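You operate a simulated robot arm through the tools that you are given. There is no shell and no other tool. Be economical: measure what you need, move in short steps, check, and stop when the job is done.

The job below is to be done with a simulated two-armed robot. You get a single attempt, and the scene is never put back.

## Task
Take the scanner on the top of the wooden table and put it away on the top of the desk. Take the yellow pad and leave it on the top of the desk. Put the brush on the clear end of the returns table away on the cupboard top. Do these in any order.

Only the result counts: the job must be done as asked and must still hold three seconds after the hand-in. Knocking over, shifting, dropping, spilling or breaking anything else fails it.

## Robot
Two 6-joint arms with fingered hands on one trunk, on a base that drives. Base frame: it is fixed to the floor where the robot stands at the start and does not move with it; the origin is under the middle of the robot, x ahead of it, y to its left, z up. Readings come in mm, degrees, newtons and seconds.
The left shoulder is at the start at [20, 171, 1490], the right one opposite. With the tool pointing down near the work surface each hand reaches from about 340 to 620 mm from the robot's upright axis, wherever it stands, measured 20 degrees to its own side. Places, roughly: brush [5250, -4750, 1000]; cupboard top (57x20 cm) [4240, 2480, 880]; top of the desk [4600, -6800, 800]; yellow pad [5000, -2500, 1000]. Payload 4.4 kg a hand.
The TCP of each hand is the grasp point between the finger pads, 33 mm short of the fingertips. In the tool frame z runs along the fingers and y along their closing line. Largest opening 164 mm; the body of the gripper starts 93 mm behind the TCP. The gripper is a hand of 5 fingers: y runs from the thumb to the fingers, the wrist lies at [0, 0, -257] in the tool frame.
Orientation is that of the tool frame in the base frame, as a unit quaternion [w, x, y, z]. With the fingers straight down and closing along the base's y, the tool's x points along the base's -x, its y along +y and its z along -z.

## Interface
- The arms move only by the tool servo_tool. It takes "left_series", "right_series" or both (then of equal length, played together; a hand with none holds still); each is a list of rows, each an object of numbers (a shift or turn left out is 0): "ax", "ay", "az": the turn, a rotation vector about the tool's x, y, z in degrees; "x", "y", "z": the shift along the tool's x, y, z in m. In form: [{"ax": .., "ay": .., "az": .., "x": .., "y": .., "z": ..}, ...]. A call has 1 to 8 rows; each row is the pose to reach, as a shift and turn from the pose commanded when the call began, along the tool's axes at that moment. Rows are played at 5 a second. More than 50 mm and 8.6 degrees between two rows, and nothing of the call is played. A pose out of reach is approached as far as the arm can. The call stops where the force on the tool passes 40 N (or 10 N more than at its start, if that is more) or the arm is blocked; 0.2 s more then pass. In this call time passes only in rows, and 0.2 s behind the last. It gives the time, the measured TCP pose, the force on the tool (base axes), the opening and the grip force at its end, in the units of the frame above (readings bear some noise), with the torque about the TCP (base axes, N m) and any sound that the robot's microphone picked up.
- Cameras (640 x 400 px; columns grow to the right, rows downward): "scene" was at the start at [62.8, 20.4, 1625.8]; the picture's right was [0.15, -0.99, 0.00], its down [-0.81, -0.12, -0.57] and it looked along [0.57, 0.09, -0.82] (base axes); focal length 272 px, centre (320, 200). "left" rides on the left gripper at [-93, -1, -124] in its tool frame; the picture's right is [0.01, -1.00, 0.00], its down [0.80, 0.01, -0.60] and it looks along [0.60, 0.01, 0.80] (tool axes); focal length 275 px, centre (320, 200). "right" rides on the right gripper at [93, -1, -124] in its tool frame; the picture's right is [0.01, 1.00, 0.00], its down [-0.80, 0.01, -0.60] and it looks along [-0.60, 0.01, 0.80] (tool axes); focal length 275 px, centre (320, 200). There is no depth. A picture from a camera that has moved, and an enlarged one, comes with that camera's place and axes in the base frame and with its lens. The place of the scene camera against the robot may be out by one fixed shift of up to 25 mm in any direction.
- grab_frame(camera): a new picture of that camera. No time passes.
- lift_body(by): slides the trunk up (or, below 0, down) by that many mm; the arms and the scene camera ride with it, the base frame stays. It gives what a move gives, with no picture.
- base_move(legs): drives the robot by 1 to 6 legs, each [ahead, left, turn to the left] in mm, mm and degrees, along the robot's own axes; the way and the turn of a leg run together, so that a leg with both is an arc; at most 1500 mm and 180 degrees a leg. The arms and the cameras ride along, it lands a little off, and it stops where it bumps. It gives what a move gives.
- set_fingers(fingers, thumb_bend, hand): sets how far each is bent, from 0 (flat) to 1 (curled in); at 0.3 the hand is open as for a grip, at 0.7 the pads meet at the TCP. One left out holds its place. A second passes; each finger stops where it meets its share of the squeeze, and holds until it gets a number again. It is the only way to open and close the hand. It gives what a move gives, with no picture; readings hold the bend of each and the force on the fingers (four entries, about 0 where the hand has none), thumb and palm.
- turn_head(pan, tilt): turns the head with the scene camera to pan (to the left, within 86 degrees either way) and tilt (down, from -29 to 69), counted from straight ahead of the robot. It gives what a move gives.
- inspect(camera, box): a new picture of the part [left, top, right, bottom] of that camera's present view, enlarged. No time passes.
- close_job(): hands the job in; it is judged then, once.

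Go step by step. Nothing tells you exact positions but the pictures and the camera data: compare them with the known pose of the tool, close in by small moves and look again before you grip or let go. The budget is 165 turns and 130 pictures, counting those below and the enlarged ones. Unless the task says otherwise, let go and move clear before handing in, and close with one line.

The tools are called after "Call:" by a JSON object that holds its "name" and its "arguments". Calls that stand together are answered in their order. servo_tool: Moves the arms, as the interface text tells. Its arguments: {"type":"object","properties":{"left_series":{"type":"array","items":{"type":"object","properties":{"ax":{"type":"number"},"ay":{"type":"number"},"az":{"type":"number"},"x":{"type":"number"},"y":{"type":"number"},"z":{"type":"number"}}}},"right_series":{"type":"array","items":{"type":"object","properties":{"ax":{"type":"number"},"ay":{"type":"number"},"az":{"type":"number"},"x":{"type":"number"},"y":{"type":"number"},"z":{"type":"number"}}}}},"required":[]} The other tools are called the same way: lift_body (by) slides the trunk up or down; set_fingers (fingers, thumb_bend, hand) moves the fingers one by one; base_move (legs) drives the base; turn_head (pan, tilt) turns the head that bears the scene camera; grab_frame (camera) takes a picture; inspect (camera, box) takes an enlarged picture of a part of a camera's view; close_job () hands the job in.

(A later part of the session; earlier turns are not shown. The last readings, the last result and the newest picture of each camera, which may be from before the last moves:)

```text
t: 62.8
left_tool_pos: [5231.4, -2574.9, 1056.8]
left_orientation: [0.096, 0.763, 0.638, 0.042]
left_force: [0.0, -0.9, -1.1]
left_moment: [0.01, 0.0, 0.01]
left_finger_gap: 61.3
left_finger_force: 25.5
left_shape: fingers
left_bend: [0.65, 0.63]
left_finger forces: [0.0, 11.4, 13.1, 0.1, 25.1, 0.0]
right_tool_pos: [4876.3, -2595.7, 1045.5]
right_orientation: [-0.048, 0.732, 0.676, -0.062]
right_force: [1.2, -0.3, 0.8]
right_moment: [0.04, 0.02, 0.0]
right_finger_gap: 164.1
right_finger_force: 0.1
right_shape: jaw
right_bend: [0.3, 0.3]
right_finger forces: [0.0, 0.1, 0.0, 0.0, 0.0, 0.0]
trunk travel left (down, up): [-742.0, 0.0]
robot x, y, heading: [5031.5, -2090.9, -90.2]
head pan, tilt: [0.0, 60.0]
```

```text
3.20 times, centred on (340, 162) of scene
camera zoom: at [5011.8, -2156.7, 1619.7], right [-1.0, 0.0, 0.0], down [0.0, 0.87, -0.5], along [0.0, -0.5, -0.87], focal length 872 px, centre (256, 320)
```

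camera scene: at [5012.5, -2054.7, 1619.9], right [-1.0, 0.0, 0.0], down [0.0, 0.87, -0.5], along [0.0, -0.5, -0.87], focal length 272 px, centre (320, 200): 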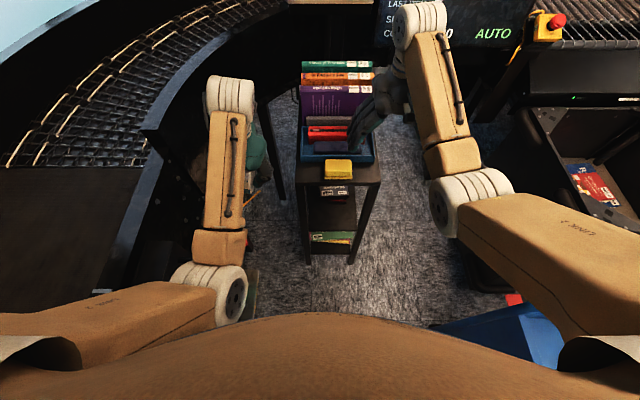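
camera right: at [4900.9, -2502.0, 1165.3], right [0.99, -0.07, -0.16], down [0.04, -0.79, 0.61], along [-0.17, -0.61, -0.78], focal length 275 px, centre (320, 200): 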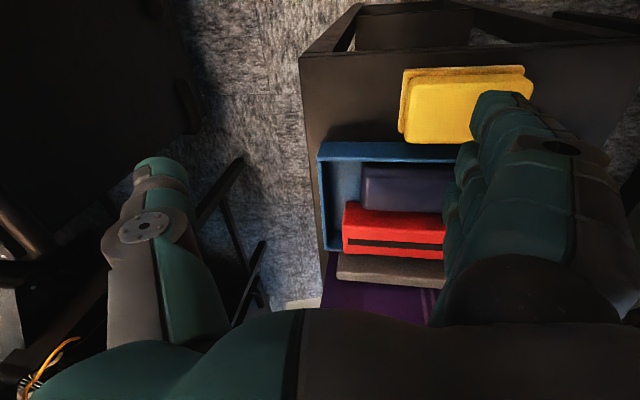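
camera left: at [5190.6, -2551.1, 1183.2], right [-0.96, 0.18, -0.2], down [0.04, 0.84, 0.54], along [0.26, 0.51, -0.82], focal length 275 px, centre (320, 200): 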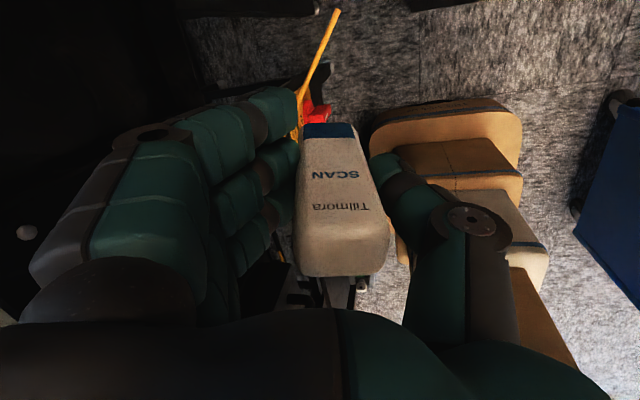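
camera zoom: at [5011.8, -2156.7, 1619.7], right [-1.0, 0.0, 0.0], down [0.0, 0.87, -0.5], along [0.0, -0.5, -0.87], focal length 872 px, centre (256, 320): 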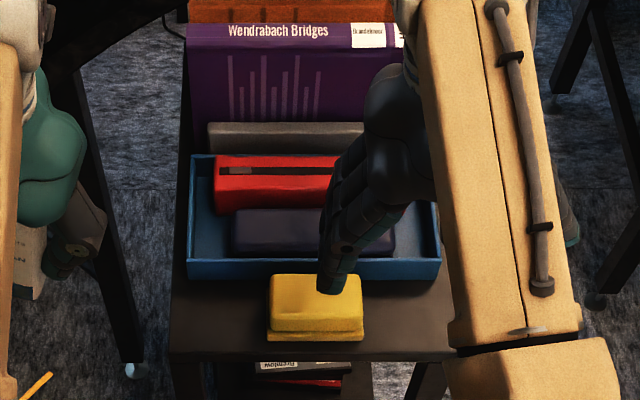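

The right arm hit its close/high limit and tilted slightly. I'll straighten it while moving over the pad at a lower height.

Call:
{"name": "servo_tool", "arguments": {"right_series": [{"x": 0.01, "y": 0.03, "z": 0.028, "ax": -3, "ay": 0.4, "az": -1.5}, {"x": 0.02, "y": 0.07, "z": 0.028, "ax": -6, "ay": 0.8, "az": -3}, {"x": 0.03, "y": 0.11, "z": 0.028, "ax": -8.9, "ay": 1.1, "az": -4.5}]}}

Call:
{"name": "grab_frame", "arguments": {"camera": "right"}}

Call:
{"name": "inspect", "arguments": {"camera": "scene", "box": [240, 100, 440, 225]}}

```text
t: 63.7
left_tool_pos: [5229.0, -2574.6, 1056.2]
left_orientation: [0.094, 0.764, 0.637, 0.042]
left_force: [0.8, 0.0, -1.3]
left_moment: [0.0, -0.01, -0.01]
left_finger_gap: 61.3
left_finger_force: 24.4
left_shape: fingers
left_bend: [0.65, 0.63]
left_finger forces: [0.1, 11.5, 13.2, 0.0, 25.1, 0.0]
right_tool_pos: [4875.3, -2608.8, 1005.7]
right_orientation: [-0.038, 0.726, 0.682, -0.077]
right_force: [-0.3, 0.7, -0.1]
right_moment: [-0.01, 0.0, -0.01]
right_finger_gap: 164.2
right_finger_force: 0.0
right_shape: jaw
right_bend: [0.3, 0.3]
right_finger forces: [0.0, 0.0, 0.0, 0.0, 0.0, 0.0]
trunk travel left (down, up): [-742.0, 0.0]
robot x, y, heading: [5030.2, -2086.0, -90.2]
head pan, tilt: [0.0, 60.0]
stopped in row 3 (right hand): the arm was blocked; the commanded pose is now the measured one
```

```text
97 pictures are left
camera right: at [4899.2, -2510.7, 1122.0], right [0.99, -0.05, -0.16], down [0.06, -0.77, 0.64], along [-0.16, -0.64, -0.75], focal length 275 px, centre (320, 200)
```

right: 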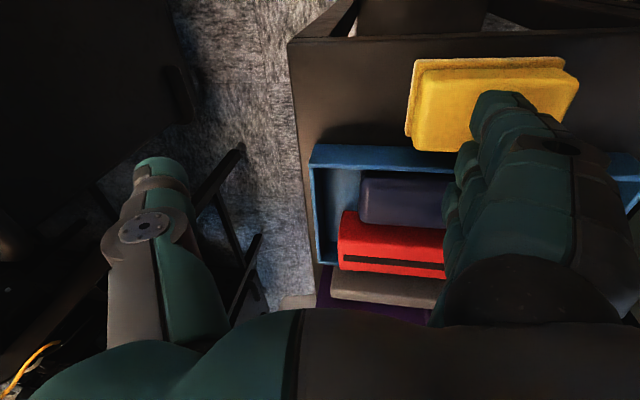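

```text
3.20 times, centred on (340, 162) of scene
camera zoom: at [5011.7, -2155.2, 1619.8], right [-1.0, 0.0, 0.0], down [0.0, 0.87, -0.5], along [0.0, -0.5, -0.87], focal length 872 px, centre (256, 320)
```

zoom: 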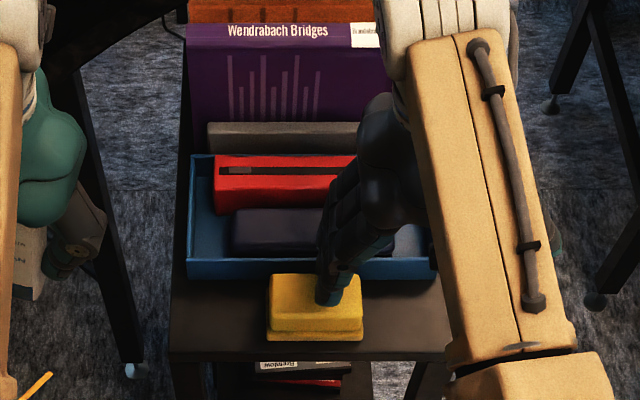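

The sideways move was blocked, probably by a joint limit. I'll try restoring just the orientation first, lifted slightly.

Call:
{"name": "servo_tool", "arguments": {"right_series": [{"z": -0.03, "ax": -3, "ay": 0, "az": -1}, {"z": -0.04, "ax": -6, "ay": 0, "az": -2}, {"z": -0.04, "ax": -8.5, "ay": -2, "az": -3}]}}

Call:
{"name": "grab_frame", "arguments": {"camera": "scene"}}

```text
t: 64.5
left_tool_pos: [5231.0, -2574.4, 1056.7]
left_orientation: [0.095, 0.764, 0.637, 0.041]
left_force: [-1.1, 0.4, -1.9]
left_moment: [-0.05, -0.02, 0.01]
left_finger_gap: 61.6
left_finger_force: 24.9
left_shape: fingers
left_bend: [0.65, 0.63]
left_finger forces: [0.0, 11.5, 13.3, 0.0, 25.1, 0.1]
right_tool_pos: [4884.3, -2605.4, 1045.8]
right_orientation: [0.026, 0.707, 0.706, -0.035]
right_force: [0.6, -0.1, 0.1]
right_moment: [0.0, 0.01, 0.01]
right_finger_gap: 164.1
right_finger_force: 0.1
right_shape: jaw
right_bend: [0.3, 0.3]
right_finger forces: [0.0, 0.0, 0.0, 0.1, 0.0, 0.0]
trunk travel left (down, up): [-742.0, 0.0]
robot x, y, heading: [5029.9, -2082.4, -90.2]
head pan, tilt: [0.0, 60.0]
```

```text
95 pictures are left
camera scene: at [5011.8, -2154.8, 1619.8], right [-1.0, 0.0, 0.0], down [0.0, 0.87, -0.5], along [0.0, -0.5, -0.87], focal length 272 px, centre (320, 200)
```

scene: 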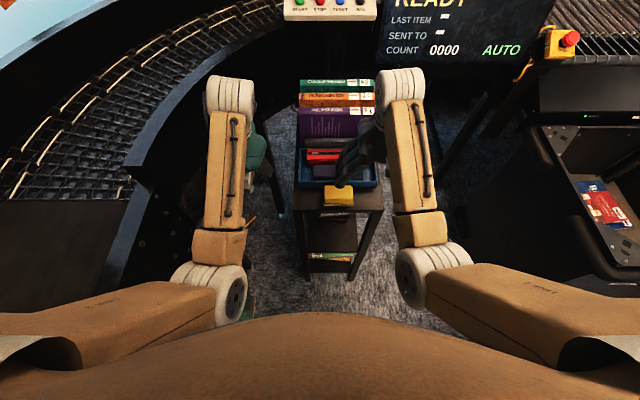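

The elbow points inward, so I need the hand further out. I'll back the base 65 mm and move the hand in at longer reach.

Call:
{"name": "base_move", "arguments": {"legs": [[-65, 0, 0]]}}

Call:
{"name": "servo_tool", "arguments": {"right_series": [{"x": -0.03, "ay": 2.5}, {"x": -0.035, "y": 0.04, "ay": 4.9, "ax": -0.7}, {"x": -0.035, "y": 0.075, "z": 0.02, "ay": 4.9, "ax": -0.7}, {"x": -0.035, "y": 0.097, "z": 0.04, "ay": 4.9, "ax": -0.7}]}}

Call:
{"name": "grab_frame", "arguments": {"camera": "right"}}

```text
t: 65.5
left_tool_pos: [5229.9, -2505.8, 1058.5]
left_orientation: [0.096, 0.764, 0.637, 0.041]
left_force: [-0.1, 1.4, -1.2]
left_moment: [-0.08, 0.02, -0.02]
left_finger_gap: 61.2
left_finger_force: 24.6
left_shape: fingers
left_bend: [0.65, 0.63]
left_finger forces: [0.0, 11.5, 13.3, 0.0, 25.1, 0.0]
right_tool_pos: [4884.7, -2538.6, 1045.0]
right_orientation: [0.026, 0.707, 0.706, -0.037]
right_force: [-0.1, 1.2, -0.3]
right_moment: [-0.05, -0.03, 0.0]
right_finger_gap: 164.0
right_finger_force: 0.1
right_shape: jaw
right_bend: [0.3, 0.3]
right_finger forces: [0.1, 0.0, 0.0, 0.0, 0.0, 0.1]
trunk travel left (down, up): [-742.0, 0.0]
robot x, y, heading: [5031.4, -2021.5, -89.9]
head pan, tilt: [0.0, 60.0]
```

```text
t: 66.5
left_tool_pos: [5231.8, -2507.5, 1057.0]
left_orientation: [0.095, 0.764, 0.637, 0.042]
left_force: [0.1, 0.4, -1.2]
left_moment: [-0.01, 0.02, -0.01]
left_finger_gap: 61.3
left_finger_force: 24.8
left_shape: fingers
left_bend: [0.65, 0.63]
left_finger forces: [0.1, 11.5, 13.3, 0.0, 25.0, 0.0]
right_tool_pos: [4981.7, -2581.2, 1007.0]
right_orientation: [0.001, 0.707, 0.707, -0.003]
right_force: [1.0, 1.0, -0.6]
right_moment: [-0.06, 0.01, -0.01]
right_finger_gap: 163.8
right_finger_force: 0.0
right_shape: jaw
right_bend: [0.3, 0.3]
right_finger forces: [0.1, 0.0, 0.0, 0.0, 0.0, 0.1]
trunk travel left (down, up): [-742.0, 0.0]
robot x, y, heading: [5031.1, -2019.8, -90.1]
head pan, tilt: [0.0, 60.0]
```

```text
94 pictures are left
camera right: at [4980.3, -2488.2, 1129.6], right [1.0, 0.01, 0.0], down [0.01, -0.8, 0.6], along [0.0, -0.6, -0.8], focal length 275 px, centre (320, 200)
```

right: 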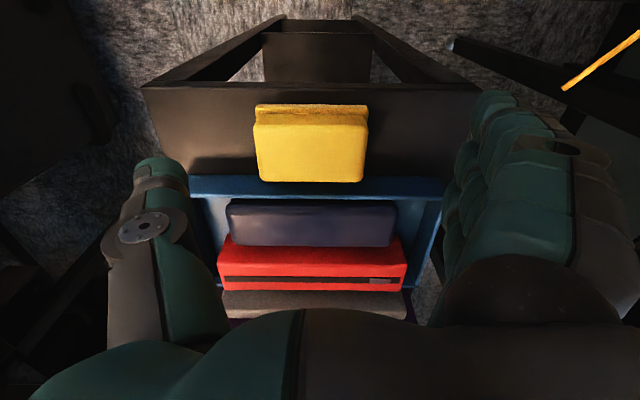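

Call:
{"name": "inspect", "arguments": {"camera": "right", "box": [140, 70, 480, 282]}}

```text
1.88 times, centred on (310, 176) of right
camera zoom: at [4980.3, -2488.2, 1129.6], right [1.0, 0.01, 0.0], down [0.01, -0.8, 0.6], along [0.0, -0.6, -0.8], focal length 518 px, centre (339, 245)
```

zoom: 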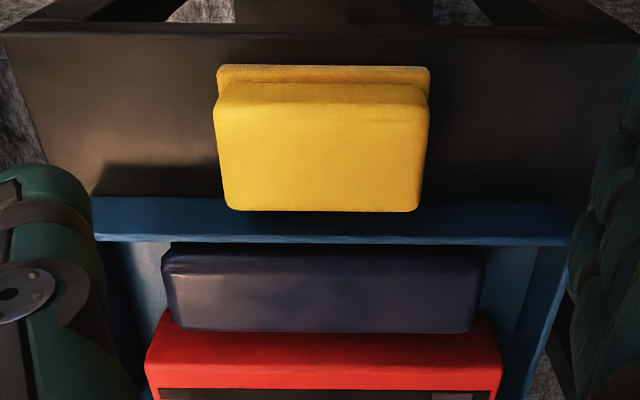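

Refined: pad x ≈ 4972, y from -2562 to -2622, z from 884 to 926, and the tray front is at y ≈ -2640, so the fingers fit. Descending.

Call:
{"name": "servo_tool", "arguments": {"right_series": [{"y": -0.01, "z": 0.03}, {"y": -0.01, "z": 0.06}, {"y": -0.01, "z": 0.078}]}}

Call:
{"name": "grab_frame", "arguments": {"camera": "right"}}

Call:
{"name": "inspect", "arguments": {"camera": "scene", "box": [240, 100, 440, 225]}}

```text
t: 67.3
left_tool_pos: [5230.5, -2504.6, 1058.1]
left_orientation: [0.096, 0.763, 0.637, 0.042]
left_force: [-0.3, -0.8, 0.2]
left_moment: [-0.04, -0.06, 0.01]
left_finger_gap: 61.1
left_finger_force: 25.3
left_shape: fingers
left_bend: [0.65, 0.63]
left_finger forces: [0.0, 11.5, 13.3, 0.1, 25.1, 0.1]
right_tool_pos: [4971.2, -2577.3, 930.9]
right_orientation: [0.003, 0.707, 0.707, -0.003]
right_force: [1.6, 5.8, 7.6]
right_moment: [-0.21, -0.28, 0.78]
right_finger_gap: 164.2
right_finger_force: 0.1
right_shape: jaw
right_bend: [0.29, 0.3]
right_finger forces: [0.0, 1.6, 1.1, 9.5, 1.9, 0.0]
trunk travel left (down, up): [-742.0, 0.0]
robot x, y, heading: [5031.8, -2021.1, -90.0]
head pan, tilt: [0.0, 60.0]
```

```text
92 pictures are left
camera right: at [4969.9, -2484.1, 1053.9], right [1.0, 0.01, 0.0], down [0.01, -0.8, 0.6], along [0.01, -0.6, -0.8], focal length 275 px, centre (320, 200)
```

right: 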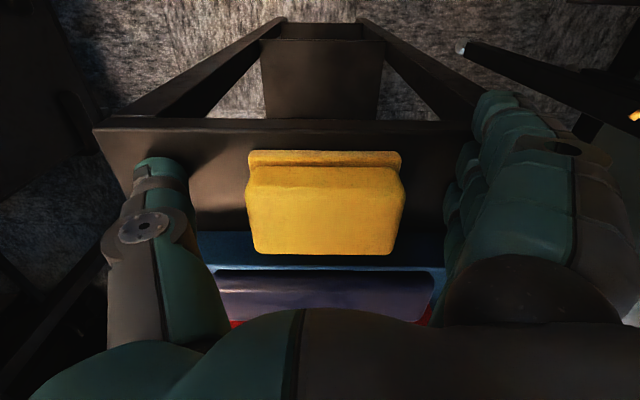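

```text
3.20 times, centred on (340, 162) of scene
camera zoom: at [5011.2, -2085.4, 1620.1], right [-1.0, 0.0, 0.0], down [0.0, 0.86, -0.5], along [0.0, -0.5, -0.86], focal length 872 px, centre (256, 320)
```

zoom: 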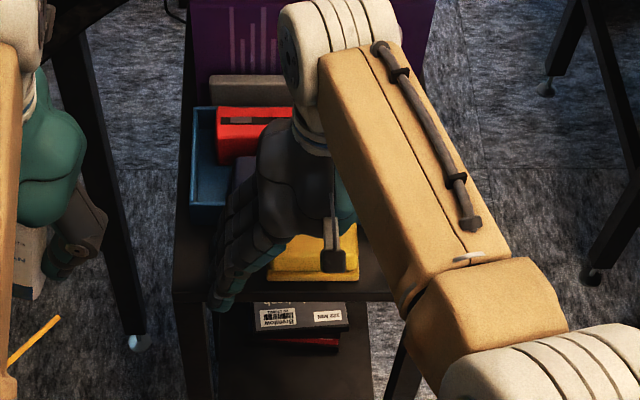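

There's light contact, mostly on one finger with a push toward the robot, probably against the tray or table. I'll back off slightly.

Call:
{"name": "servo_tool", "arguments": {"right_series": [{"z": -0.007}, {"x": 0.01, "z": -0.007}]}}

Call:
{"name": "grab_frame", "arguments": {"camera": "right"}}

Call:
{"name": "grab_frame", "arguments": {"camera": "left"}}

```text
t: 67.9
left_tool_pos: [5230.1, -2507.2, 1057.2]
left_orientation: [0.095, 0.763, 0.638, 0.042]
left_force: [-0.2, 0.4, -0.3]
left_moment: [-0.03, 0.05, -0.01]
left_finger_gap: 61.4
left_finger_force: 25.2
left_shape: fingers
left_bend: [0.65, 0.63]
left_finger forces: [0.0, 11.5, 13.3, 0.0, 25.1, 0.1]
right_tool_pos: [4970.9, -2569.8, 936.2]
right_orientation: [0.001, 0.708, 0.706, -0.004]
right_force: [-0.2, 0.0, 1.2]
right_moment: [0.01, -0.02, 0.0]
right_finger_gap: 163.9
right_finger_force: 0.1
right_shape: jaw
right_bend: [0.3, 0.3]
right_finger forces: [0.0, 0.0, 0.1, 0.1, 0.1, 0.0]
trunk travel left (down, up): [-742.0, 0.0]
robot x, y, heading: [5031.6, -2022.3, -89.7]
head pan, tilt: [0.0, 60.0]
```

```text
90 pictures are left
camera right: at [4969.8, -2476.7, 1059.9], right [1.0, 0.01, 0.0], down [0.01, -0.8, 0.61], along [0.0, -0.61, -0.8], focal length 275 px, centre (320, 200)
```

right: 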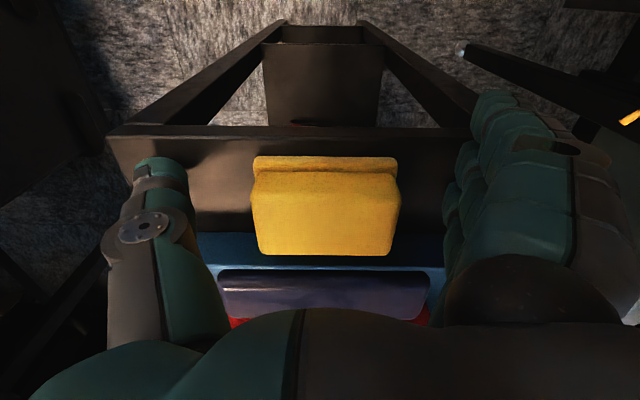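

```text
89 pictures are left
camera left: at [5189.2, -2585.4, 1183.0], right [-0.96, 0.18, -0.2], down [0.04, 0.84, 0.54], along [0.27, 0.51, -0.82], focal length 275 px, centre (320, 200)
```

left: 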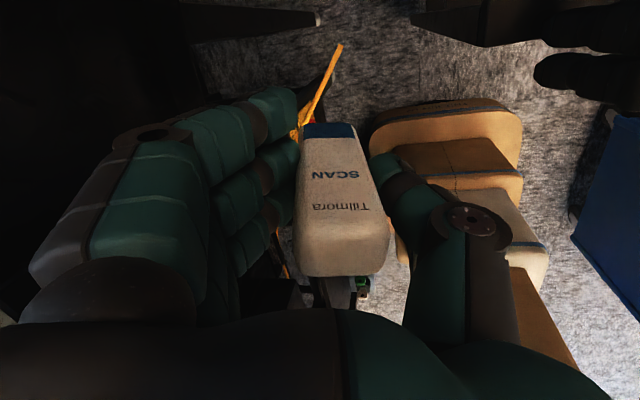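

Call:
{"name": "servo_tool", "arguments": {"right_series": [{"z": 0.006}, {"z": 0.01}]}}

```text
t: 68.5
left_tool_pos: [5231.5, -2505.8, 1058.4]
left_orientation: [0.096, 0.764, 0.637, 0.042]
left_force: [0.1, -0.5, -0.8]
left_moment: [0.04, -0.03, 0.04]
left_finger_gap: 61.4
left_finger_force: 25.6
left_shape: fingers
left_bend: [0.65, 0.63]
left_finger forces: [0.0, 11.5, 13.3, 0.1, 25.1, 0.0]
right_tool_pos: [4972.1, -2570.8, 929.7]
right_orientation: [0.003, 0.707, 0.707, -0.005]
right_force: [-3.9, 4.3, 27.3]
right_moment: [-0.04, -1.24, 0.13]
right_finger_gap: 164.0
right_finger_force: 0.1
right_shape: jaw
right_bend: [0.3, 0.3]
right_finger forces: [0.1, 10.1, 6.8, 4.2, 6.1, 0.0]
trunk travel left (down, up): [-742.0, 0.0]
robot x, y, heading: [5028.6, -2021.5, -89.8]
head pan, tilt: [0.0, 60.0]
```

Fingertips touch the table at TCP ≈ 930. I'll raise 4 mm and close on the pad.

Call:
{"name": "servo_tool", "arguments": {"right_series": [{"z": -0.005, "x": -0.004}]}}

Call:
{"name": "set_fingers", "arguments": {"hand": "right", "fingers": 0.7, "thumb_bend": 0.7}}

Call:
{"name": "grab_frame", "arguments": {"camera": "right"}}

```text
t: 68.9
left_tool_pos: [5231.3, -2505.1, 1057.3]
left_orientation: [0.096, 0.763, 0.638, 0.041]
left_force: [0.9, -0.3, -2.2]
left_moment: [-0.04, 0.03, 0.01]
left_finger_gap: 61.2
left_finger_force: 25.1
left_shape: fingers
left_bend: [0.65, 0.63]
left_finger forces: [0.0, 11.6, 13.3, 0.0, 25.1, 0.1]
right_tool_pos: [4971.9, -2570.4, 931.2]
right_orientation: [0.0, 0.707, 0.707, -0.002]
right_force: [-3.1, 4.5, 13.3]
right_moment: [0.03, -0.8, 0.21]
right_finger_gap: 164.2
right_finger_force: 0.0
right_shape: jaw
right_bend: [0.3, 0.3]
right_finger forces: [0.0, 4.1, 3.8, 3.6, 2.3, 0.0]
trunk travel left (down, up): [-742.0, 0.0]
robot x, y, heading: [5032.0, -2022.4, -90.1]
head pan, tilt: [0.0, 60.0]
```

```text
t: 69.3
left_tool_pos: [5232.4, -2505.9, 1057.2]
left_orientation: [0.094, 0.763, 0.638, 0.042]
left_force: [-0.4, -0.2, -1.3]
left_moment: [0.09, -0.04, -0.01]
left_finger_gap: 61.2
left_finger_force: 25.1
left_shape: fingers
left_bend: [0.65, 0.63]
left_finger forces: [0.0, 11.4, 13.3, 0.0, 25.1, 0.0]
right_tool_pos: [4979.7, -2578.1, 939.5]
right_orientation: [0.01, 0.706, 0.708, -0.002]
right_force: [4.2, 7.4, 24.5]
right_moment: [0.54, -0.57, -0.08]
right_finger_gap: 104.3
right_finger_force: 39.8
right_shape: fingers
right_bend: [0.54, 0.5]
right_finger forces: [0.1, 29.1, 10.5, 6.9, 33.5, 0.0]
trunk travel left (down, up): [-742.0, 0.0]
robot x, y, heading: [5032.4, -2025.8, -90.1]
head pan, tilt: [0.0, 60.0]
stopped (right hand): the force on the tool passed its limit at 48 N (the readings are from after the stop); the commanded pose is now the measured one
```

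```text
88 pictures are left
camera right: at [4976.8, -2483.1, 1062.1], right [1.0, 0.02, 0.01], down [0.01, -0.79, 0.61], along [0.02, -0.61, -0.79], focal length 275 px, centre (320, 200)
```

right: 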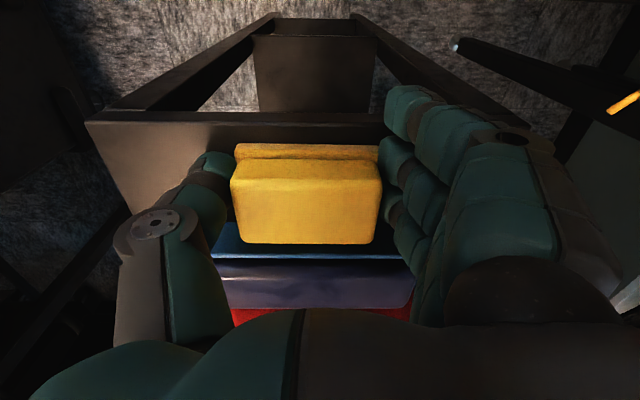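

The fingers swing lower as they bend, and they pressed into the table. I'll ease up a few mm and close again.

Call:
{"name": "servo_tool", "arguments": {"right_series": [{"z": -0.005}]}}

Call:
{"name": "set_fingers", "arguments": {"hand": "right", "fingers": 0.7, "thumb_bend": 0.7}}

Call:
{"name": "grab_frame", "arguments": {"camera": "right"}}

```text
t: 69.7
left_tool_pos: [5230.9, -2506.9, 1055.9]
left_orientation: [0.095, 0.763, 0.638, 0.042]
left_force: [-0.8, -0.5, -0.5]
left_moment: [-0.01, 0.0, 0.01]
left_finger_gap: 61.3
left_finger_force: 24.8
left_shape: fingers
left_bend: [0.65, 0.63]
left_finger forces: [0.0, 11.5, 13.2, 0.0, 25.1, 0.0]
right_tool_pos: [4976.8, -2577.9, 940.5]
right_orientation: [0.005, 0.707, 0.707, -0.003]
right_force: [2.5, 0.5, 2.2]
right_moment: [0.06, -0.3, 0.05]
right_finger_gap: 104.1
right_finger_force: 33.4
right_shape: fingers
right_bend: [0.54, 0.5]
right_finger forces: [0.0, 17.6, 11.3, 7.3, 30.7, 0.0]
trunk travel left (down, up): [-742.0, 0.0]
robot x, y, heading: [5030.2, -2018.7, -89.7]
head pan, tilt: [0.0, 60.0]
```

```text
t: 70.7
left_tool_pos: [5231.6, -2507.5, 1056.8]
left_orientation: [0.095, 0.763, 0.638, 0.042]
left_force: [0.2, 0.0, -1.1]
left_moment: [0.0, 0.02, -0.01]
left_finger_gap: 61.1
left_finger_force: 25.4
left_shape: fingers
left_bend: [0.65, 0.63]
left_finger forces: [0.1, 11.4, 13.3, 0.0, 25.0, 0.1]
right_tool_pos: [4977.2, -2577.5, 942.5]
right_orientation: [0.006, 0.706, 0.708, -0.004]
right_force: [0.5, 2.9, -1.2]
right_moment: [0.1, 0.04, 0.17]
right_finger_gap: 104.1
right_finger_force: 34.1
right_shape: fingers
right_bend: [0.54, 0.49]
right_finger forces: [0.1, 15.1, 11.8, 8.7, 33.2, 0.0]
trunk travel left (down, up): [-742.0, 0.0]
robot x, y, heading: [5032.8, -2023.7, -89.9]
head pan, tilt: [0.0, 60.0]
```

```text
87 pictures are left
camera right: at [4974.1, -2482.8, 1063.6], right [1.0, 0.01, 0.0], down [0.01, -0.79, 0.61], along [0.01, -0.61, -0.79], focal length 275 px, centre (320, 200)
```

right: 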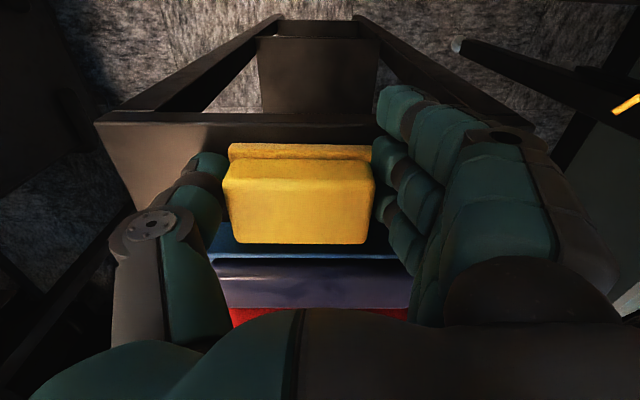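

Gripped by three fingers and the thumb (34 N). Lifting slowly.

Call:
{"name": "servo_tool", "arguments": {"right_series": [{"z": -0.015}, {"z": -0.035}, {"z": -0.06}]}}

Call:
{"name": "grab_frame", "arguments": {"camera": "right"}}

```text
t: 71.5
left_tool_pos: [5231.9, -2507.5, 1056.4]
left_orientation: [0.096, 0.764, 0.637, 0.042]
left_force: [0.2, 0.0, -0.5]
left_moment: [0.01, 0.01, 0.0]
left_finger_gap: 61.2
left_finger_force: 25.1
left_shape: fingers
left_bend: [0.65, 0.63]
left_finger forces: [0.0, 11.5, 13.3, 0.0, 25.1, 0.0]
right_tool_pos: [4975.3, -2575.4, 1003.0]
right_orientation: [0.006, 0.707, 0.707, -0.005]
right_force: [-0.2, -0.3, -0.8]
right_moment: [0.01, -0.04, -0.01]
right_finger_gap: 103.6
right_finger_force: 32.9
right_shape: fingers
right_bend: [0.54, 0.49]
right_finger forces: [0.0, 15.1, 11.9, 6.5, 33.3, 0.0]
trunk travel left (down, up): [-742.0, 0.0]
robot x, y, heading: [5030.3, -2021.1, -90.0]
head pan, tilt: [0.0, 60.0]
```

```text
86 pictures are left
camera right: at [4972.1, -2482.0, 1123.6], right [1.0, 0.01, 0.0], down [0.01, -0.79, 0.61], along [0.01, -0.61, -0.79], focal length 275 px, centre (320, 200)
```

right: 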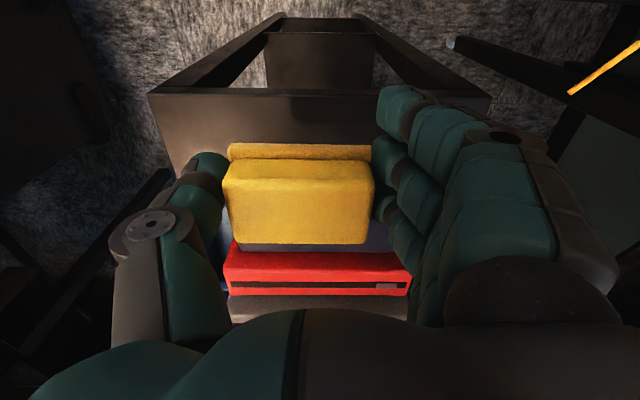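

The pad is held. Backing away and driving west around the machine with both items, starting by reversing and turning west.

Call:
{"name": "base_move", "arguments": {"legs": [[-1130, 0, 0]]}}

Call:
{"name": "grab_frame", "arguments": {"camera": "scene"}}

Call:
{"name": "base_move", "arguments": {"legs": [[0, 0, -90], [1200, 0, 0], [1200, 0, 0], [1300, 550, 0], [1000, 0, 0]]}}

Call:
{"name": "turn_head", "arguments": {"pan": 70, "tilt": 25}}

Call:
{"name": "grab_frame", "arguments": {"camera": "scene"}}

```text
t: 77.3
left_tool_pos: [5232.2, -1367.7, 1056.5]
left_orientation: [0.096, 0.769, 0.63, 0.041]
left_force: [-0.1, -0.5, -0.8]
left_moment: [-0.02, -0.02, 0.01]
left_finger_gap: 61.0
left_finger_force: 24.9
left_shape: fingers
left_bend: [0.65, 0.63]
left_finger forces: [0.0, 11.5, 13.2, 0.0, 25.1, 0.1]
right_tool_pos: [4974.4, -1432.2, 1001.5]
right_orientation: [0.007, 0.714, 0.7, -0.004]
right_force: [-0.2, -0.8, -0.7]
right_moment: [-0.01, -0.02, 0.03]
right_finger_gap: 104.3
right_finger_force: 33.7
right_shape: fingers
right_bend: [0.54, 0.49]
right_finger forces: [0.1, 15.1, 11.8, 6.5, 33.3, 0.0]
trunk travel left (down, up): [-742.0, 0.0]
robot x, y, heading: [5043.8, -878.2, -91.1]
head pan, tilt: [0.0, 60.0]
```

```text
85 pictures are left
camera scene: at [5021.8, -945.8, 1619.8], right [-1.0, 0.02, 0.0], down [0.02, 0.87, -0.5], along [-0.01, -0.5, -0.87], focal length 272 px, centre (320, 200)
```

scene: 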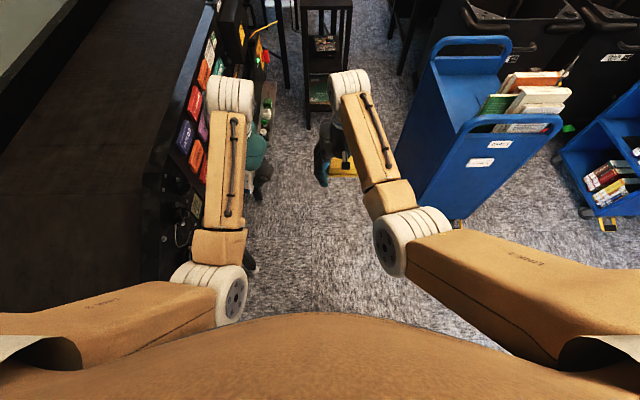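

```text
t: 104.2
left_tool_pos: [-100.3, -1671.4, 1055.1]
left_orientation: [0.098, 0.991, -0.084, -0.037]
left_force: [0.3, -0.1, -1.9]
left_moment: [-0.03, -0.01, 0.05]
left_finger_gap: 61.1
left_finger_force: 24.2
left_shape: fingers
left_bend: [0.65, 0.63]
left_finger forces: [0.0, 11.2, 12.7, 0.0, 24.3, 0.0]
right_tool_pos: [-171.2, -1416.6, 1001.9]
right_orientation: [0.002, 1.0, 0.005, -0.009]
right_force: [-0.1, -0.9, 0.0]
right_moment: [0.01, 0.0, 0.03]
right_finger_gap: 104.3
right_finger_force: 33.0
right_shape: fingers
right_bend: [0.54, 0.49]
right_finger forces: [0.1, 15.1, 11.6, 6.6, 33.2, 0.0]
trunk travel left (down, up): [-742.0, 0.0]
robot x, y, heading: [386.0, -1465.4, -179.6]
head pan, tilt: [0.0, 60.0]
```

```text
t: 105.6
left_tool_pos: [-99.3, -1670.0, 1057.3]
left_orientation: [0.097, 0.991, -0.085, -0.038]
left_force: [0.1, 0.4, -1.9]
left_moment: [-0.01, -0.03, 0.03]
left_finger_gap: 61.2
left_finger_force: 24.1
left_shape: fingers
left_bend: [0.65, 0.63]
left_finger forces: [0.0, 11.2, 12.9, 0.1, 24.3, 0.0]
right_tool_pos: [-171.4, -1415.3, 1000.6]
right_orientation: [0.002, 1.0, 0.004, -0.008]
right_force: [-0.5, -0.2, -1.0]
right_moment: [-0.02, 0.0, -0.03]
right_finger_gap: 103.8
right_finger_force: 33.4
right_shape: fingers
right_bend: [0.54, 0.49]
right_finger forces: [0.0, 15.1, 11.6, 6.7, 33.3, 0.0]
trunk travel left (down, up): [-742.0, 0.0]
robot x, y, heading: [384.7, -1464.3, -179.4]
head pan, tilt: [70.0, 25.0]
```

```text
84 pictures are left
camera scene: at [323.6, -1543.9, 1669.8], right [-0.94, 0.33, 0.0], down [0.14, 0.4, -0.91], along [-0.3, -0.85, -0.42], focal length 272 px, centre (320, 200)
```

scene: 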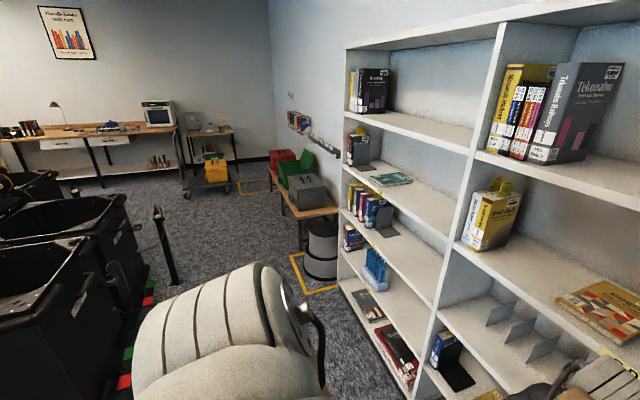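

The corridor south between the bins/post and the shelf is clear at x ≈ 340. Turning south and driving.

Call:
{"name": "base_move", "arguments": {"legs": [[0, 0, 90], [1500, -40, 0], [1500, 0, 0]]}}

Call:
{"name": "turn_head", "arguments": {"pan": 55, "tilt": 22}}

Call:
{"name": "grab_frame", "arguments": {"camera": "scene"}}

Call:
{"name": "turn_head", "arguments": {"pan": 0, "tilt": 22}}

Call:
{"name": "grab_frame", "arguments": {"camera": "scene"}}

```text
refused: leg 2 is longer than a leg can be; nothing moved
```

```text
t: 106.3
left_tool_pos: [-98.6, -1671.7, 1056.6]
left_orientation: [0.097, 0.991, -0.085, -0.037]
left_force: [0.1, 0.0, -1.5]
left_moment: [0.01, -0.01, 0.02]
left_finger_gap: 61.4
left_finger_force: 23.7
left_shape: fingers
left_bend: [0.65, 0.63]
left_finger forces: [0.0, 11.2, 12.8, 0.0, 24.3, 0.0]
right_tool_pos: [-171.7, -1415.4, 1001.4]
right_orientation: [0.002, 1.0, 0.005, -0.008]
right_force: [0.1, 0.7, -1.1]
right_moment: [-0.02, -0.01, -0.01]
right_finger_gap: 104.0
right_finger_force: 33.0
right_shape: fingers
right_bend: [0.54, 0.49]
right_finger forces: [0.0, 15.2, 11.7, 6.7, 33.3, 0.1]
trunk travel left (down, up): [-742.0, 0.0]
robot x, y, heading: [384.1, -1468.0, -179.8]
head pan, tilt: [55.0, 22.0]
```

```text
83 pictures are left
camera scene: at [302.0, -1533.6, 1674.7], right [-0.82, 0.57, 0.0], down [0.21, 0.31, -0.93], along [-0.52, -0.76, -0.38], focal length 272 px, centre (320, 200)
```

scene: 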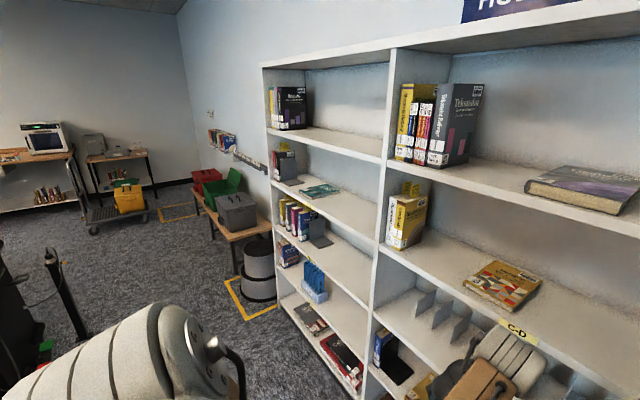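

```text
t: 107.6
left_tool_pos: [-99.9, -1670.5, 1056.5]
left_orientation: [0.097, 0.991, -0.085, -0.037]
left_force: [0.9, 0.1, -2.0]
left_moment: [0.0, -0.01, 0.02]
left_finger_gap: 61.2
left_finger_force: 24.4
left_shape: fingers
left_bend: [0.65, 0.63]
left_finger forces: [0.0, 11.2, 12.7, 0.0, 24.3, 0.0]
right_tool_pos: [-171.7, -1415.3, 1000.8]
right_orientation: [0.001, 1.0, 0.006, -0.007]
right_force: [-0.5, 0.0, -0.2]
right_moment: [-0.01, -0.03, -0.03]
right_finger_gap: 104.1
right_finger_force: 33.4
right_shape: fingers
right_bend: [0.54, 0.49]
right_finger forces: [0.1, 15.1, 11.6, 6.7, 33.3, 0.0]
trunk travel left (down, up): [-742.0, 0.0]
robot x, y, heading: [387.1, -1463.6, -179.3]
head pan, tilt: [0.0, 22.0]
```

```text
82 pictures are left
camera scene: at [261.6, -1457.9, 1674.7], right [-0.01, 1.0, 0.0], down [0.38, 0.0, -0.93], along [-0.93, -0.01, -0.38], focal length 272 px, centre (320, 200)
```

scene: 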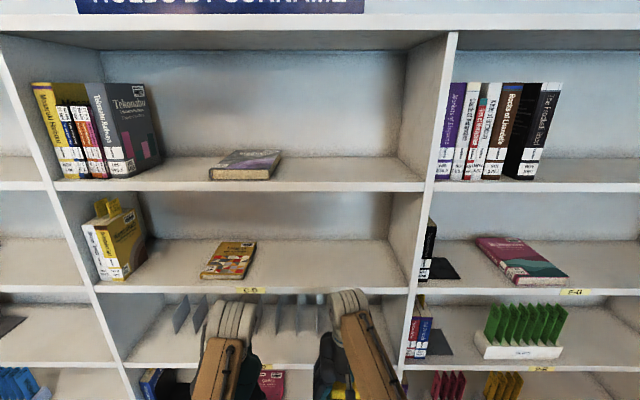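

One leg was too long, so I'll redo it, backing off the shelf before turning.

Call:
{"name": "base_move", "arguments": {"legs": [[-150, 0, 0], [0, 0, 90], [1200, -190, 0], [1450, 0, 0]]}}

Call:
{"name": "grab_frame", "arguments": {"camera": "scene"}}

Call:
{"name": "turn_head", "arguments": {"pan": 60, "tilt": 22}}

Call:
{"name": "grab_frame", "arguments": {"camera": "scene"}}

```text
t: 125.1
left_tool_pos: [495.8, -4576.0, 1057.6]
left_orientation: [0.095, 0.761, 0.64, 0.042]
left_force: [-0.4, 0.4, -1.3]
left_moment: [-0.04, -0.01, 0.01]
left_finger_gap: 60.9
left_finger_force: 23.8
left_shape: fingers
left_bend: [0.65, 0.63]
left_finger forces: [0.0, 11.1, 12.4, 0.0, 23.9, 0.0]
right_tool_pos: [239.0, -4647.0, 1001.8]
right_orientation: [0.006, 0.705, 0.709, -0.003]
right_force: [0.1, 0.1, -0.9]
right_moment: [0.01, 0.0, 0.02]
right_finger_gap: 104.0
right_finger_force: 32.9
right_shape: fingers
right_bend: [0.54, 0.49]
right_finger forces: [0.0, 15.1, 11.3, 6.8, 33.1, 0.0]
trunk travel left (down, up): [-742.0, 0.0]
robot x, y, heading: [293.7, -4091.4, -89.5]
head pan, tilt: [0.0, 22.0]
```

```text
81 pictures are left
camera scene: at [274.8, -4185.2, 1674.7], right [-1.0, -0.01, 0.0], down [0.0, 0.38, -0.93], along [0.01, -0.93, -0.38], focal length 272 px, centre (320, 200)
```

scene: 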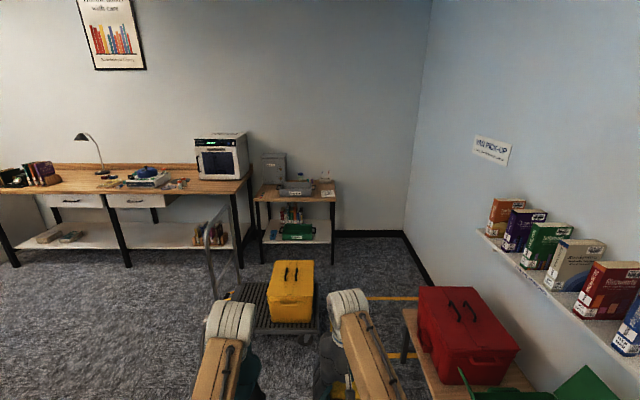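

```text
t: 126.4
left_tool_pos: [495.7, -4576.1, 1056.5]
left_orientation: [0.094, 0.761, 0.64, 0.042]
left_force: [0.4, -0.4, -1.4]
left_moment: [0.0, 0.02, 0.0]
left_finger_gap: 61.1
left_finger_force: 23.6
left_shape: fingers
left_bend: [0.65, 0.63]
left_finger forces: [0.0, 11.1, 12.5, 0.0, 23.8, 0.0]
right_tool_pos: [240.1, -4645.5, 1001.8]
right_orientation: [0.007, 0.705, 0.709, -0.004]
right_force: [-0.4, 1.2, -0.7]
right_moment: [0.03, -0.01, 0.0]
right_finger_gap: 103.8
right_finger_force: 32.3
right_shape: fingers
right_bend: [0.54, 0.49]
right_finger forces: [0.0, 15.2, 11.3, 6.7, 33.2, 0.0]
trunk travel left (down, up): [-742.0, 0.0]
robot x, y, heading: [292.9, -4091.0, -89.6]
head pan, tilt: [60.0, 22.0]
```

```text
80 pictures are left
camera scene: at [354.8, -4138.1, 1674.7], right [-0.5, -0.87, 0.0], down [-0.33, 0.19, -0.93], along [0.81, -0.46, -0.37], focal length 272 px, centre (320, 200)
```

scene: 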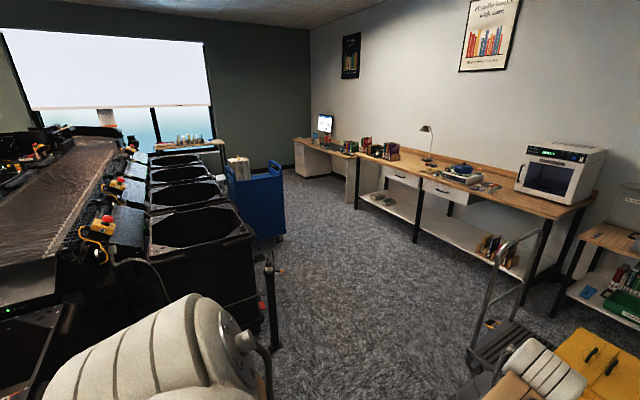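

The aisle south of the machine is clear. I'll go down, turn east and move along toward the monitor desk.

Call:
{"name": "base_move", "arguments": {"legs": [[880, 0, 0], [0, 0, 90], [1300, -60, 0], [900, -650, 0]]}}

Call:
{"name": "turn_head", "arguments": {"pan": 0, "tilt": 22}}

Call:
{"name": "grab_frame", "arguments": {"camera": "scene"}}

```text
t: 146.3
left_tool_pos: [2978.9, -5653.7, 1056.7]
left_orientation: [0.04, 0.121, 0.987, 0.096]
left_force: [-0.1, 0.0, -1.0]
left_moment: [0.02, 0.0, -0.01]
left_finger_gap: 60.7
left_finger_force: 24.1
left_shape: fingers
left_bend: [0.65, 0.63]
left_finger forces: [0.1, 10.9, 12.2, 0.1, 23.8, 0.0]
right_tool_pos: [3031.6, -5913.8, 1001.5]
right_orientation: [0.007, 0.032, 0.999, 0.002]
right_force: [0.2, -0.3, -1.0]
right_moment: [0.02, 0.01, 0.0]
right_finger_gap: 103.9
right_finger_force: 32.7
right_shape: fingers
right_bend: [0.54, 0.49]
right_finger forces: [0.0, 15.1, 11.0, 6.7, 33.1, 0.0]
trunk travel left (down, up): [-742.0, 0.0]
robot x, y, heading: [2483.8, -5819.5, -3.8]
head pan, tilt: [60.0, 22.0]
```

```text
t: 147.6
left_tool_pos: [2978.9, -5654.2, 1056.5]
left_orientation: [0.041, 0.12, 0.987, 0.095]
left_force: [0.7, -0.1, -1.1]
left_moment: [0.0, -0.02, 0.0]
left_finger_gap: 61.1
left_finger_force: 24.1
left_shape: fingers
left_bend: [0.65, 0.63]
left_finger forces: [0.0, 11.0, 12.3, 0.0, 23.7, 0.0]
right_tool_pos: [3032.5, -5913.9, 1002.1]
right_orientation: [0.008, 0.033, 0.999, 0.001]
right_force: [-0.4, 0.1, -1.3]
right_moment: [0.04, 0.01, 0.03]
right_finger_gap: 103.9
right_finger_force: 32.5
right_shape: fingers
right_bend: [0.54, 0.49]
right_finger forces: [0.0, 15.2, 11.1, 6.7, 33.2, 0.0]
trunk travel left (down, up): [-742.0, 0.0]
robot x, y, heading: [2477.6, -5822.5, -3.9]
head pan, tilt: [0.0, 22.0]
```

```text
79 pictures are left
camera scene: at [2566.2, -5818.7, 1674.7], right [-0.06, -1.0, 0.0], down [-0.37, 0.02, -0.93], along [0.93, -0.06, -0.38], focal length 272 px, centre (320, 200)
```

scene: 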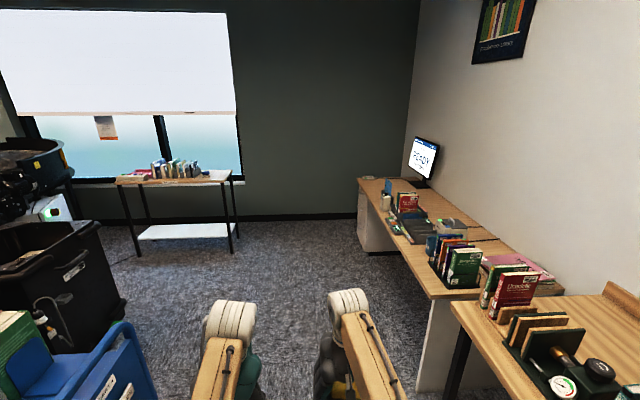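

Call:
{"name": "inspect", "arguments": {"camera": "scene", "box": [340, 120, 580, 300]}}

Call:
{"name": "inspect", "arguments": {"camera": "scene", "box": [90, 120, 290, 260]}}

```text
2.22 times, centred on (460, 210) of scene
camera zoom: at [2566.2, -5818.7, 1674.7], right [-0.06, -1.0, 0.0], down [-0.37, 0.02, -0.93], along [0.93, -0.06, -0.38], focal length 606 px, centre (9, 178)
```

zoom: 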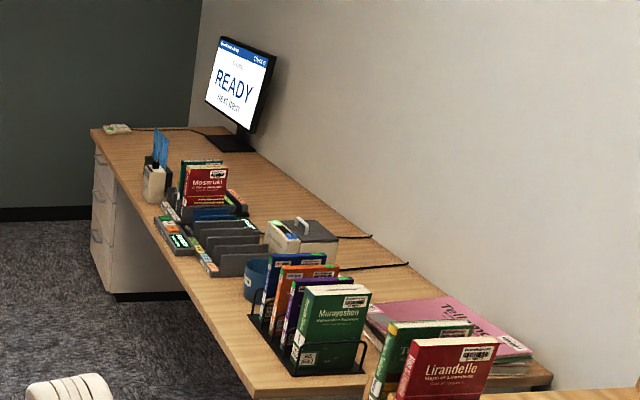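

```text
2.86 times, centred on (190, 190) of scene
camera zoom: at [2566.2, -5818.7, 1674.7], right [-0.06, -1.0, 0.0], down [-0.37, 0.02, -0.93], along [0.93, -0.06, -0.38], focal length 779 px, centre (691, 229)
```

zoom: 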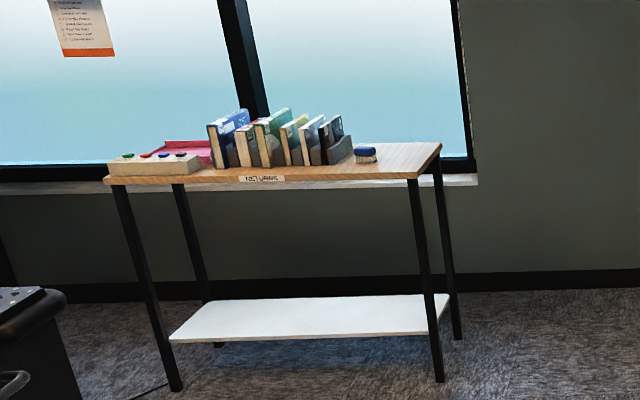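

The desk has a clear stretch at x ≈ 4700–5250 in front of the monitor, and the blue brush is on the near end of the returns table. Driving to stand in front of the clear stretch.

Call:
{"name": "base_move", "arguments": {"legs": [[1250, 0, 3.9], [1200, 60, 0], [0, 0, -90]]}}

Call:
{"name": "turn_head", "arguments": {"pan": 0, "tilt": 45}}

Call:
{"name": "grab_frame", "arguments": {"camera": "scene"}}

```text
t: 163.2
left_tool_pos: [5054.2, -6305.0, 1055.9]
left_orientation: [0.096, 0.771, 0.628, 0.041]
left_force: [0.0, -0.2, 0.2]
left_moment: [0.01, -0.02, -0.01]
left_finger_gap: 60.6
left_finger_force: 23.4
left_shape: fingers
left_bend: [0.65, 0.63]
left_finger forces: [0.0, 10.9, 12.2, 0.1, 23.5, 0.0]
right_tool_pos: [4797.6, -6367.8, 1000.1]
right_orientation: [0.006, 0.716, 0.698, -0.004]
right_force: [0.3, 0.1, -0.6]
right_moment: [0.01, -0.04, 0.04]
right_finger_gap: 103.8
right_finger_force: 32.0
right_shape: fingers
right_bend: [0.54, 0.49]
right_finger forces: [0.0, 15.3, 10.9, 6.7, 33.0, 0.1]
trunk travel left (down, up): [-742.0, 0.0]
robot x, y, heading: [4866.7, -5816.5, -91.5]
head pan, tilt: [0.0, 22.0]
```

```text
t: 164.1
left_tool_pos: [5053.5, -6305.2, 1057.5]
left_orientation: [0.096, 0.772, 0.627, 0.042]
left_force: [0.1, 0.1, -0.6]
left_moment: [0.02, 0.01, -0.01]
left_finger_gap: 60.6
left_finger_force: 22.6
left_shape: fingers
left_bend: [0.65, 0.63]
left_finger forces: [0.0, 11.0, 12.2, 0.1, 23.5, 0.1]
right_tool_pos: [4794.6, -6367.4, 1001.5]
right_orientation: [0.006, 0.716, 0.698, -0.005]
right_force: [0.2, 0.0, -0.9]
right_moment: [-0.02, -0.02, 0.01]
right_finger_gap: 103.9
right_finger_force: 33.1
right_shape: fingers
right_bend: [0.54, 0.49]
right_finger forces: [0.0, 15.2, 10.9, 6.6, 33.1, 0.1]
trunk travel left (down, up): [-742.0, 0.0]
robot x, y, heading: [4867.6, -5812.2, -91.3]
head pan, tilt: [0.0, 45.0]
```

```text
76 pictures are left
camera scene: at [4846.4, -5897.0, 1639.3], right [-1.0, 0.03, 0.0], down [0.02, 0.71, -0.71], along [-0.02, -0.71, -0.71], focal length 272 px, centre (320, 200)
```

scene: 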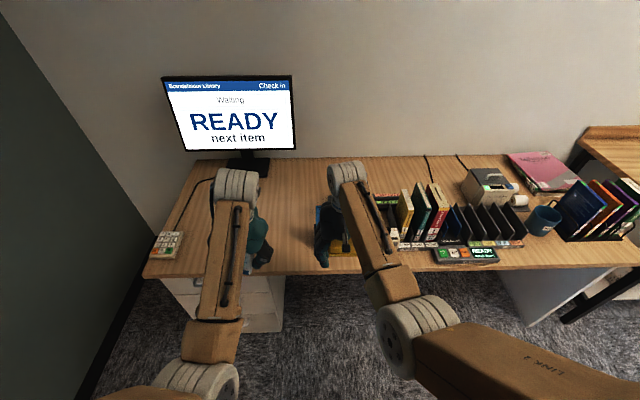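

Clear desk area: x ≈ 4900–5380, y ≈ -6420 to -6900. I'll shift the base so the pad and scanner land there.

Call:
{"name": "base_move", "arguments": {"legs": [[0, 190, 1.3], [135, 0, 0]]}}

Call:
{"name": "turn_head", "arguments": {"pan": 0, "tilt": 58}}

Call:
{"name": "grab_frame", "arguments": {"camera": "scene"}}

Call:
{"name": "grab_frame", "arguments": {"camera": "right"}}

Call:
{"name": "grab_frame", "arguments": {"camera": "left"}}

```text
t: 166.6
left_tool_pos: [5261.0, -6441.9, 1055.9]
left_orientation: [0.094, 0.764, 0.637, 0.043]
left_force: [-0.2, -0.7, -0.9]
left_moment: [0.05, 0.02, 0.01]
left_finger_gap: 60.8
left_finger_force: 23.3
left_shape: fingers
left_bend: [0.65, 0.63]
left_finger forces: [0.1, 11.2, 12.3, 0.0, 23.6, 0.1]
right_tool_pos: [5004.1, -6510.6, 1000.7]
right_orientation: [0.006, 0.709, 0.706, -0.004]
right_force: [-0.1, 0.5, -0.9]
right_moment: [0.05, -0.04, 0.01]
right_finger_gap: 103.9
right_finger_force: 32.9
right_shape: fingers
right_bend: [0.54, 0.49]
right_finger forces: [0.1, 15.2, 11.0, 6.7, 33.2, 0.1]
trunk travel left (down, up): [-742.0, 0.0]
robot x, y, heading: [5060.9, -5954.2, -90.0]
head pan, tilt: [0.0, 45.0]
```

```text
t: 167.3
left_tool_pos: [5259.8, -6441.7, 1056.1]
left_orientation: [0.095, 0.765, 0.636, 0.041]
left_force: [-0.3, 1.2, -0.5]
left_moment: [-0.01, 0.0, 0.05]
left_finger_gap: 60.6
left_finger_force: 23.8
left_shape: fingers
left_bend: [0.65, 0.63]
left_finger forces: [0.0, 11.2, 12.3, 0.0, 23.6, 0.0]
right_tool_pos: [5003.7, -6509.7, 1001.7]
right_orientation: [0.007, 0.708, 0.706, -0.006]
right_force: [0.0, 0.2, -1.8]
right_moment: [-0.02, 0.02, -0.01]
right_finger_gap: 103.8
right_finger_force: 33.2
right_shape: fingers
right_bend: [0.54, 0.49]
right_finger forces: [0.0, 15.3, 10.9, 6.6, 33.2, 0.0]
trunk travel left (down, up): [-742.0, 0.0]
robot x, y, heading: [5060.4, -5961.2, -89.9]
head pan, tilt: [0.0, 58.0]
```

```text
75 pictures are left
camera scene: at [5043.7, -6025.2, 1622.2], right [-1.0, 0.0, 0.0], down [0.0, 0.85, -0.53], along [0.0, -0.53, -0.85], focal length 272 px, centre (320, 200)
```

scene: 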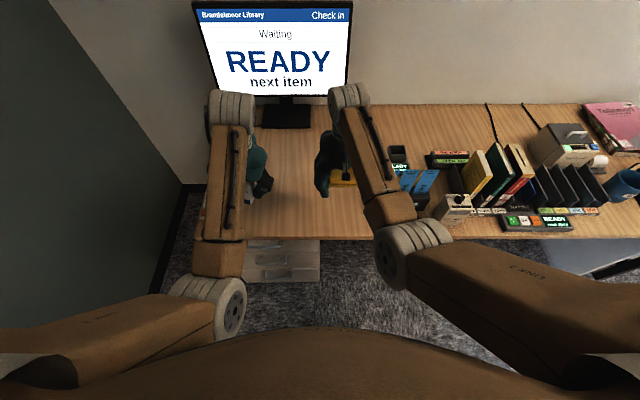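

```text
74 pictures are left
camera right: at [5001.7, -6415.7, 1123.5], right [1.0, 0.01, 0.0], down [0.01, -0.79, 0.61], along [0.01, -0.61, -0.79], focal length 275 px, centre (320, 200)
```

right: 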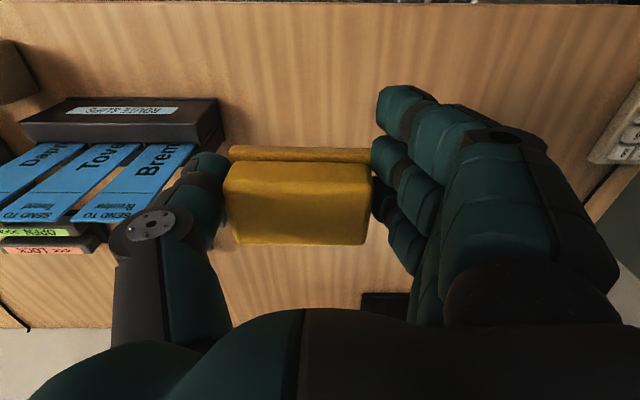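

```text
73 pictures are left
camera left: at [5219.1, -6520.1, 1182.6], right [-0.96, 0.18, -0.2], down [0.05, 0.84, 0.54], along [0.27, 0.51, -0.82], focal length 275 px, centre (320, 200)
```

left: 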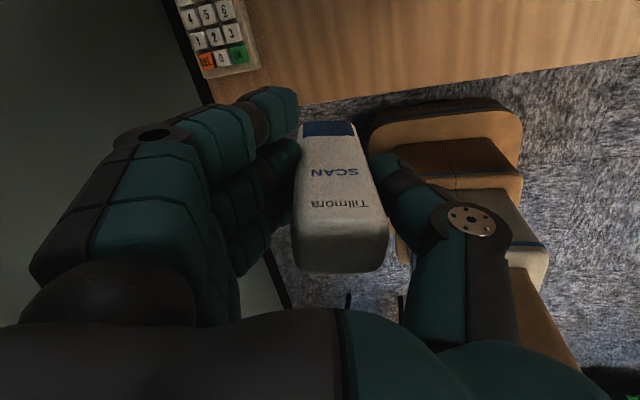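

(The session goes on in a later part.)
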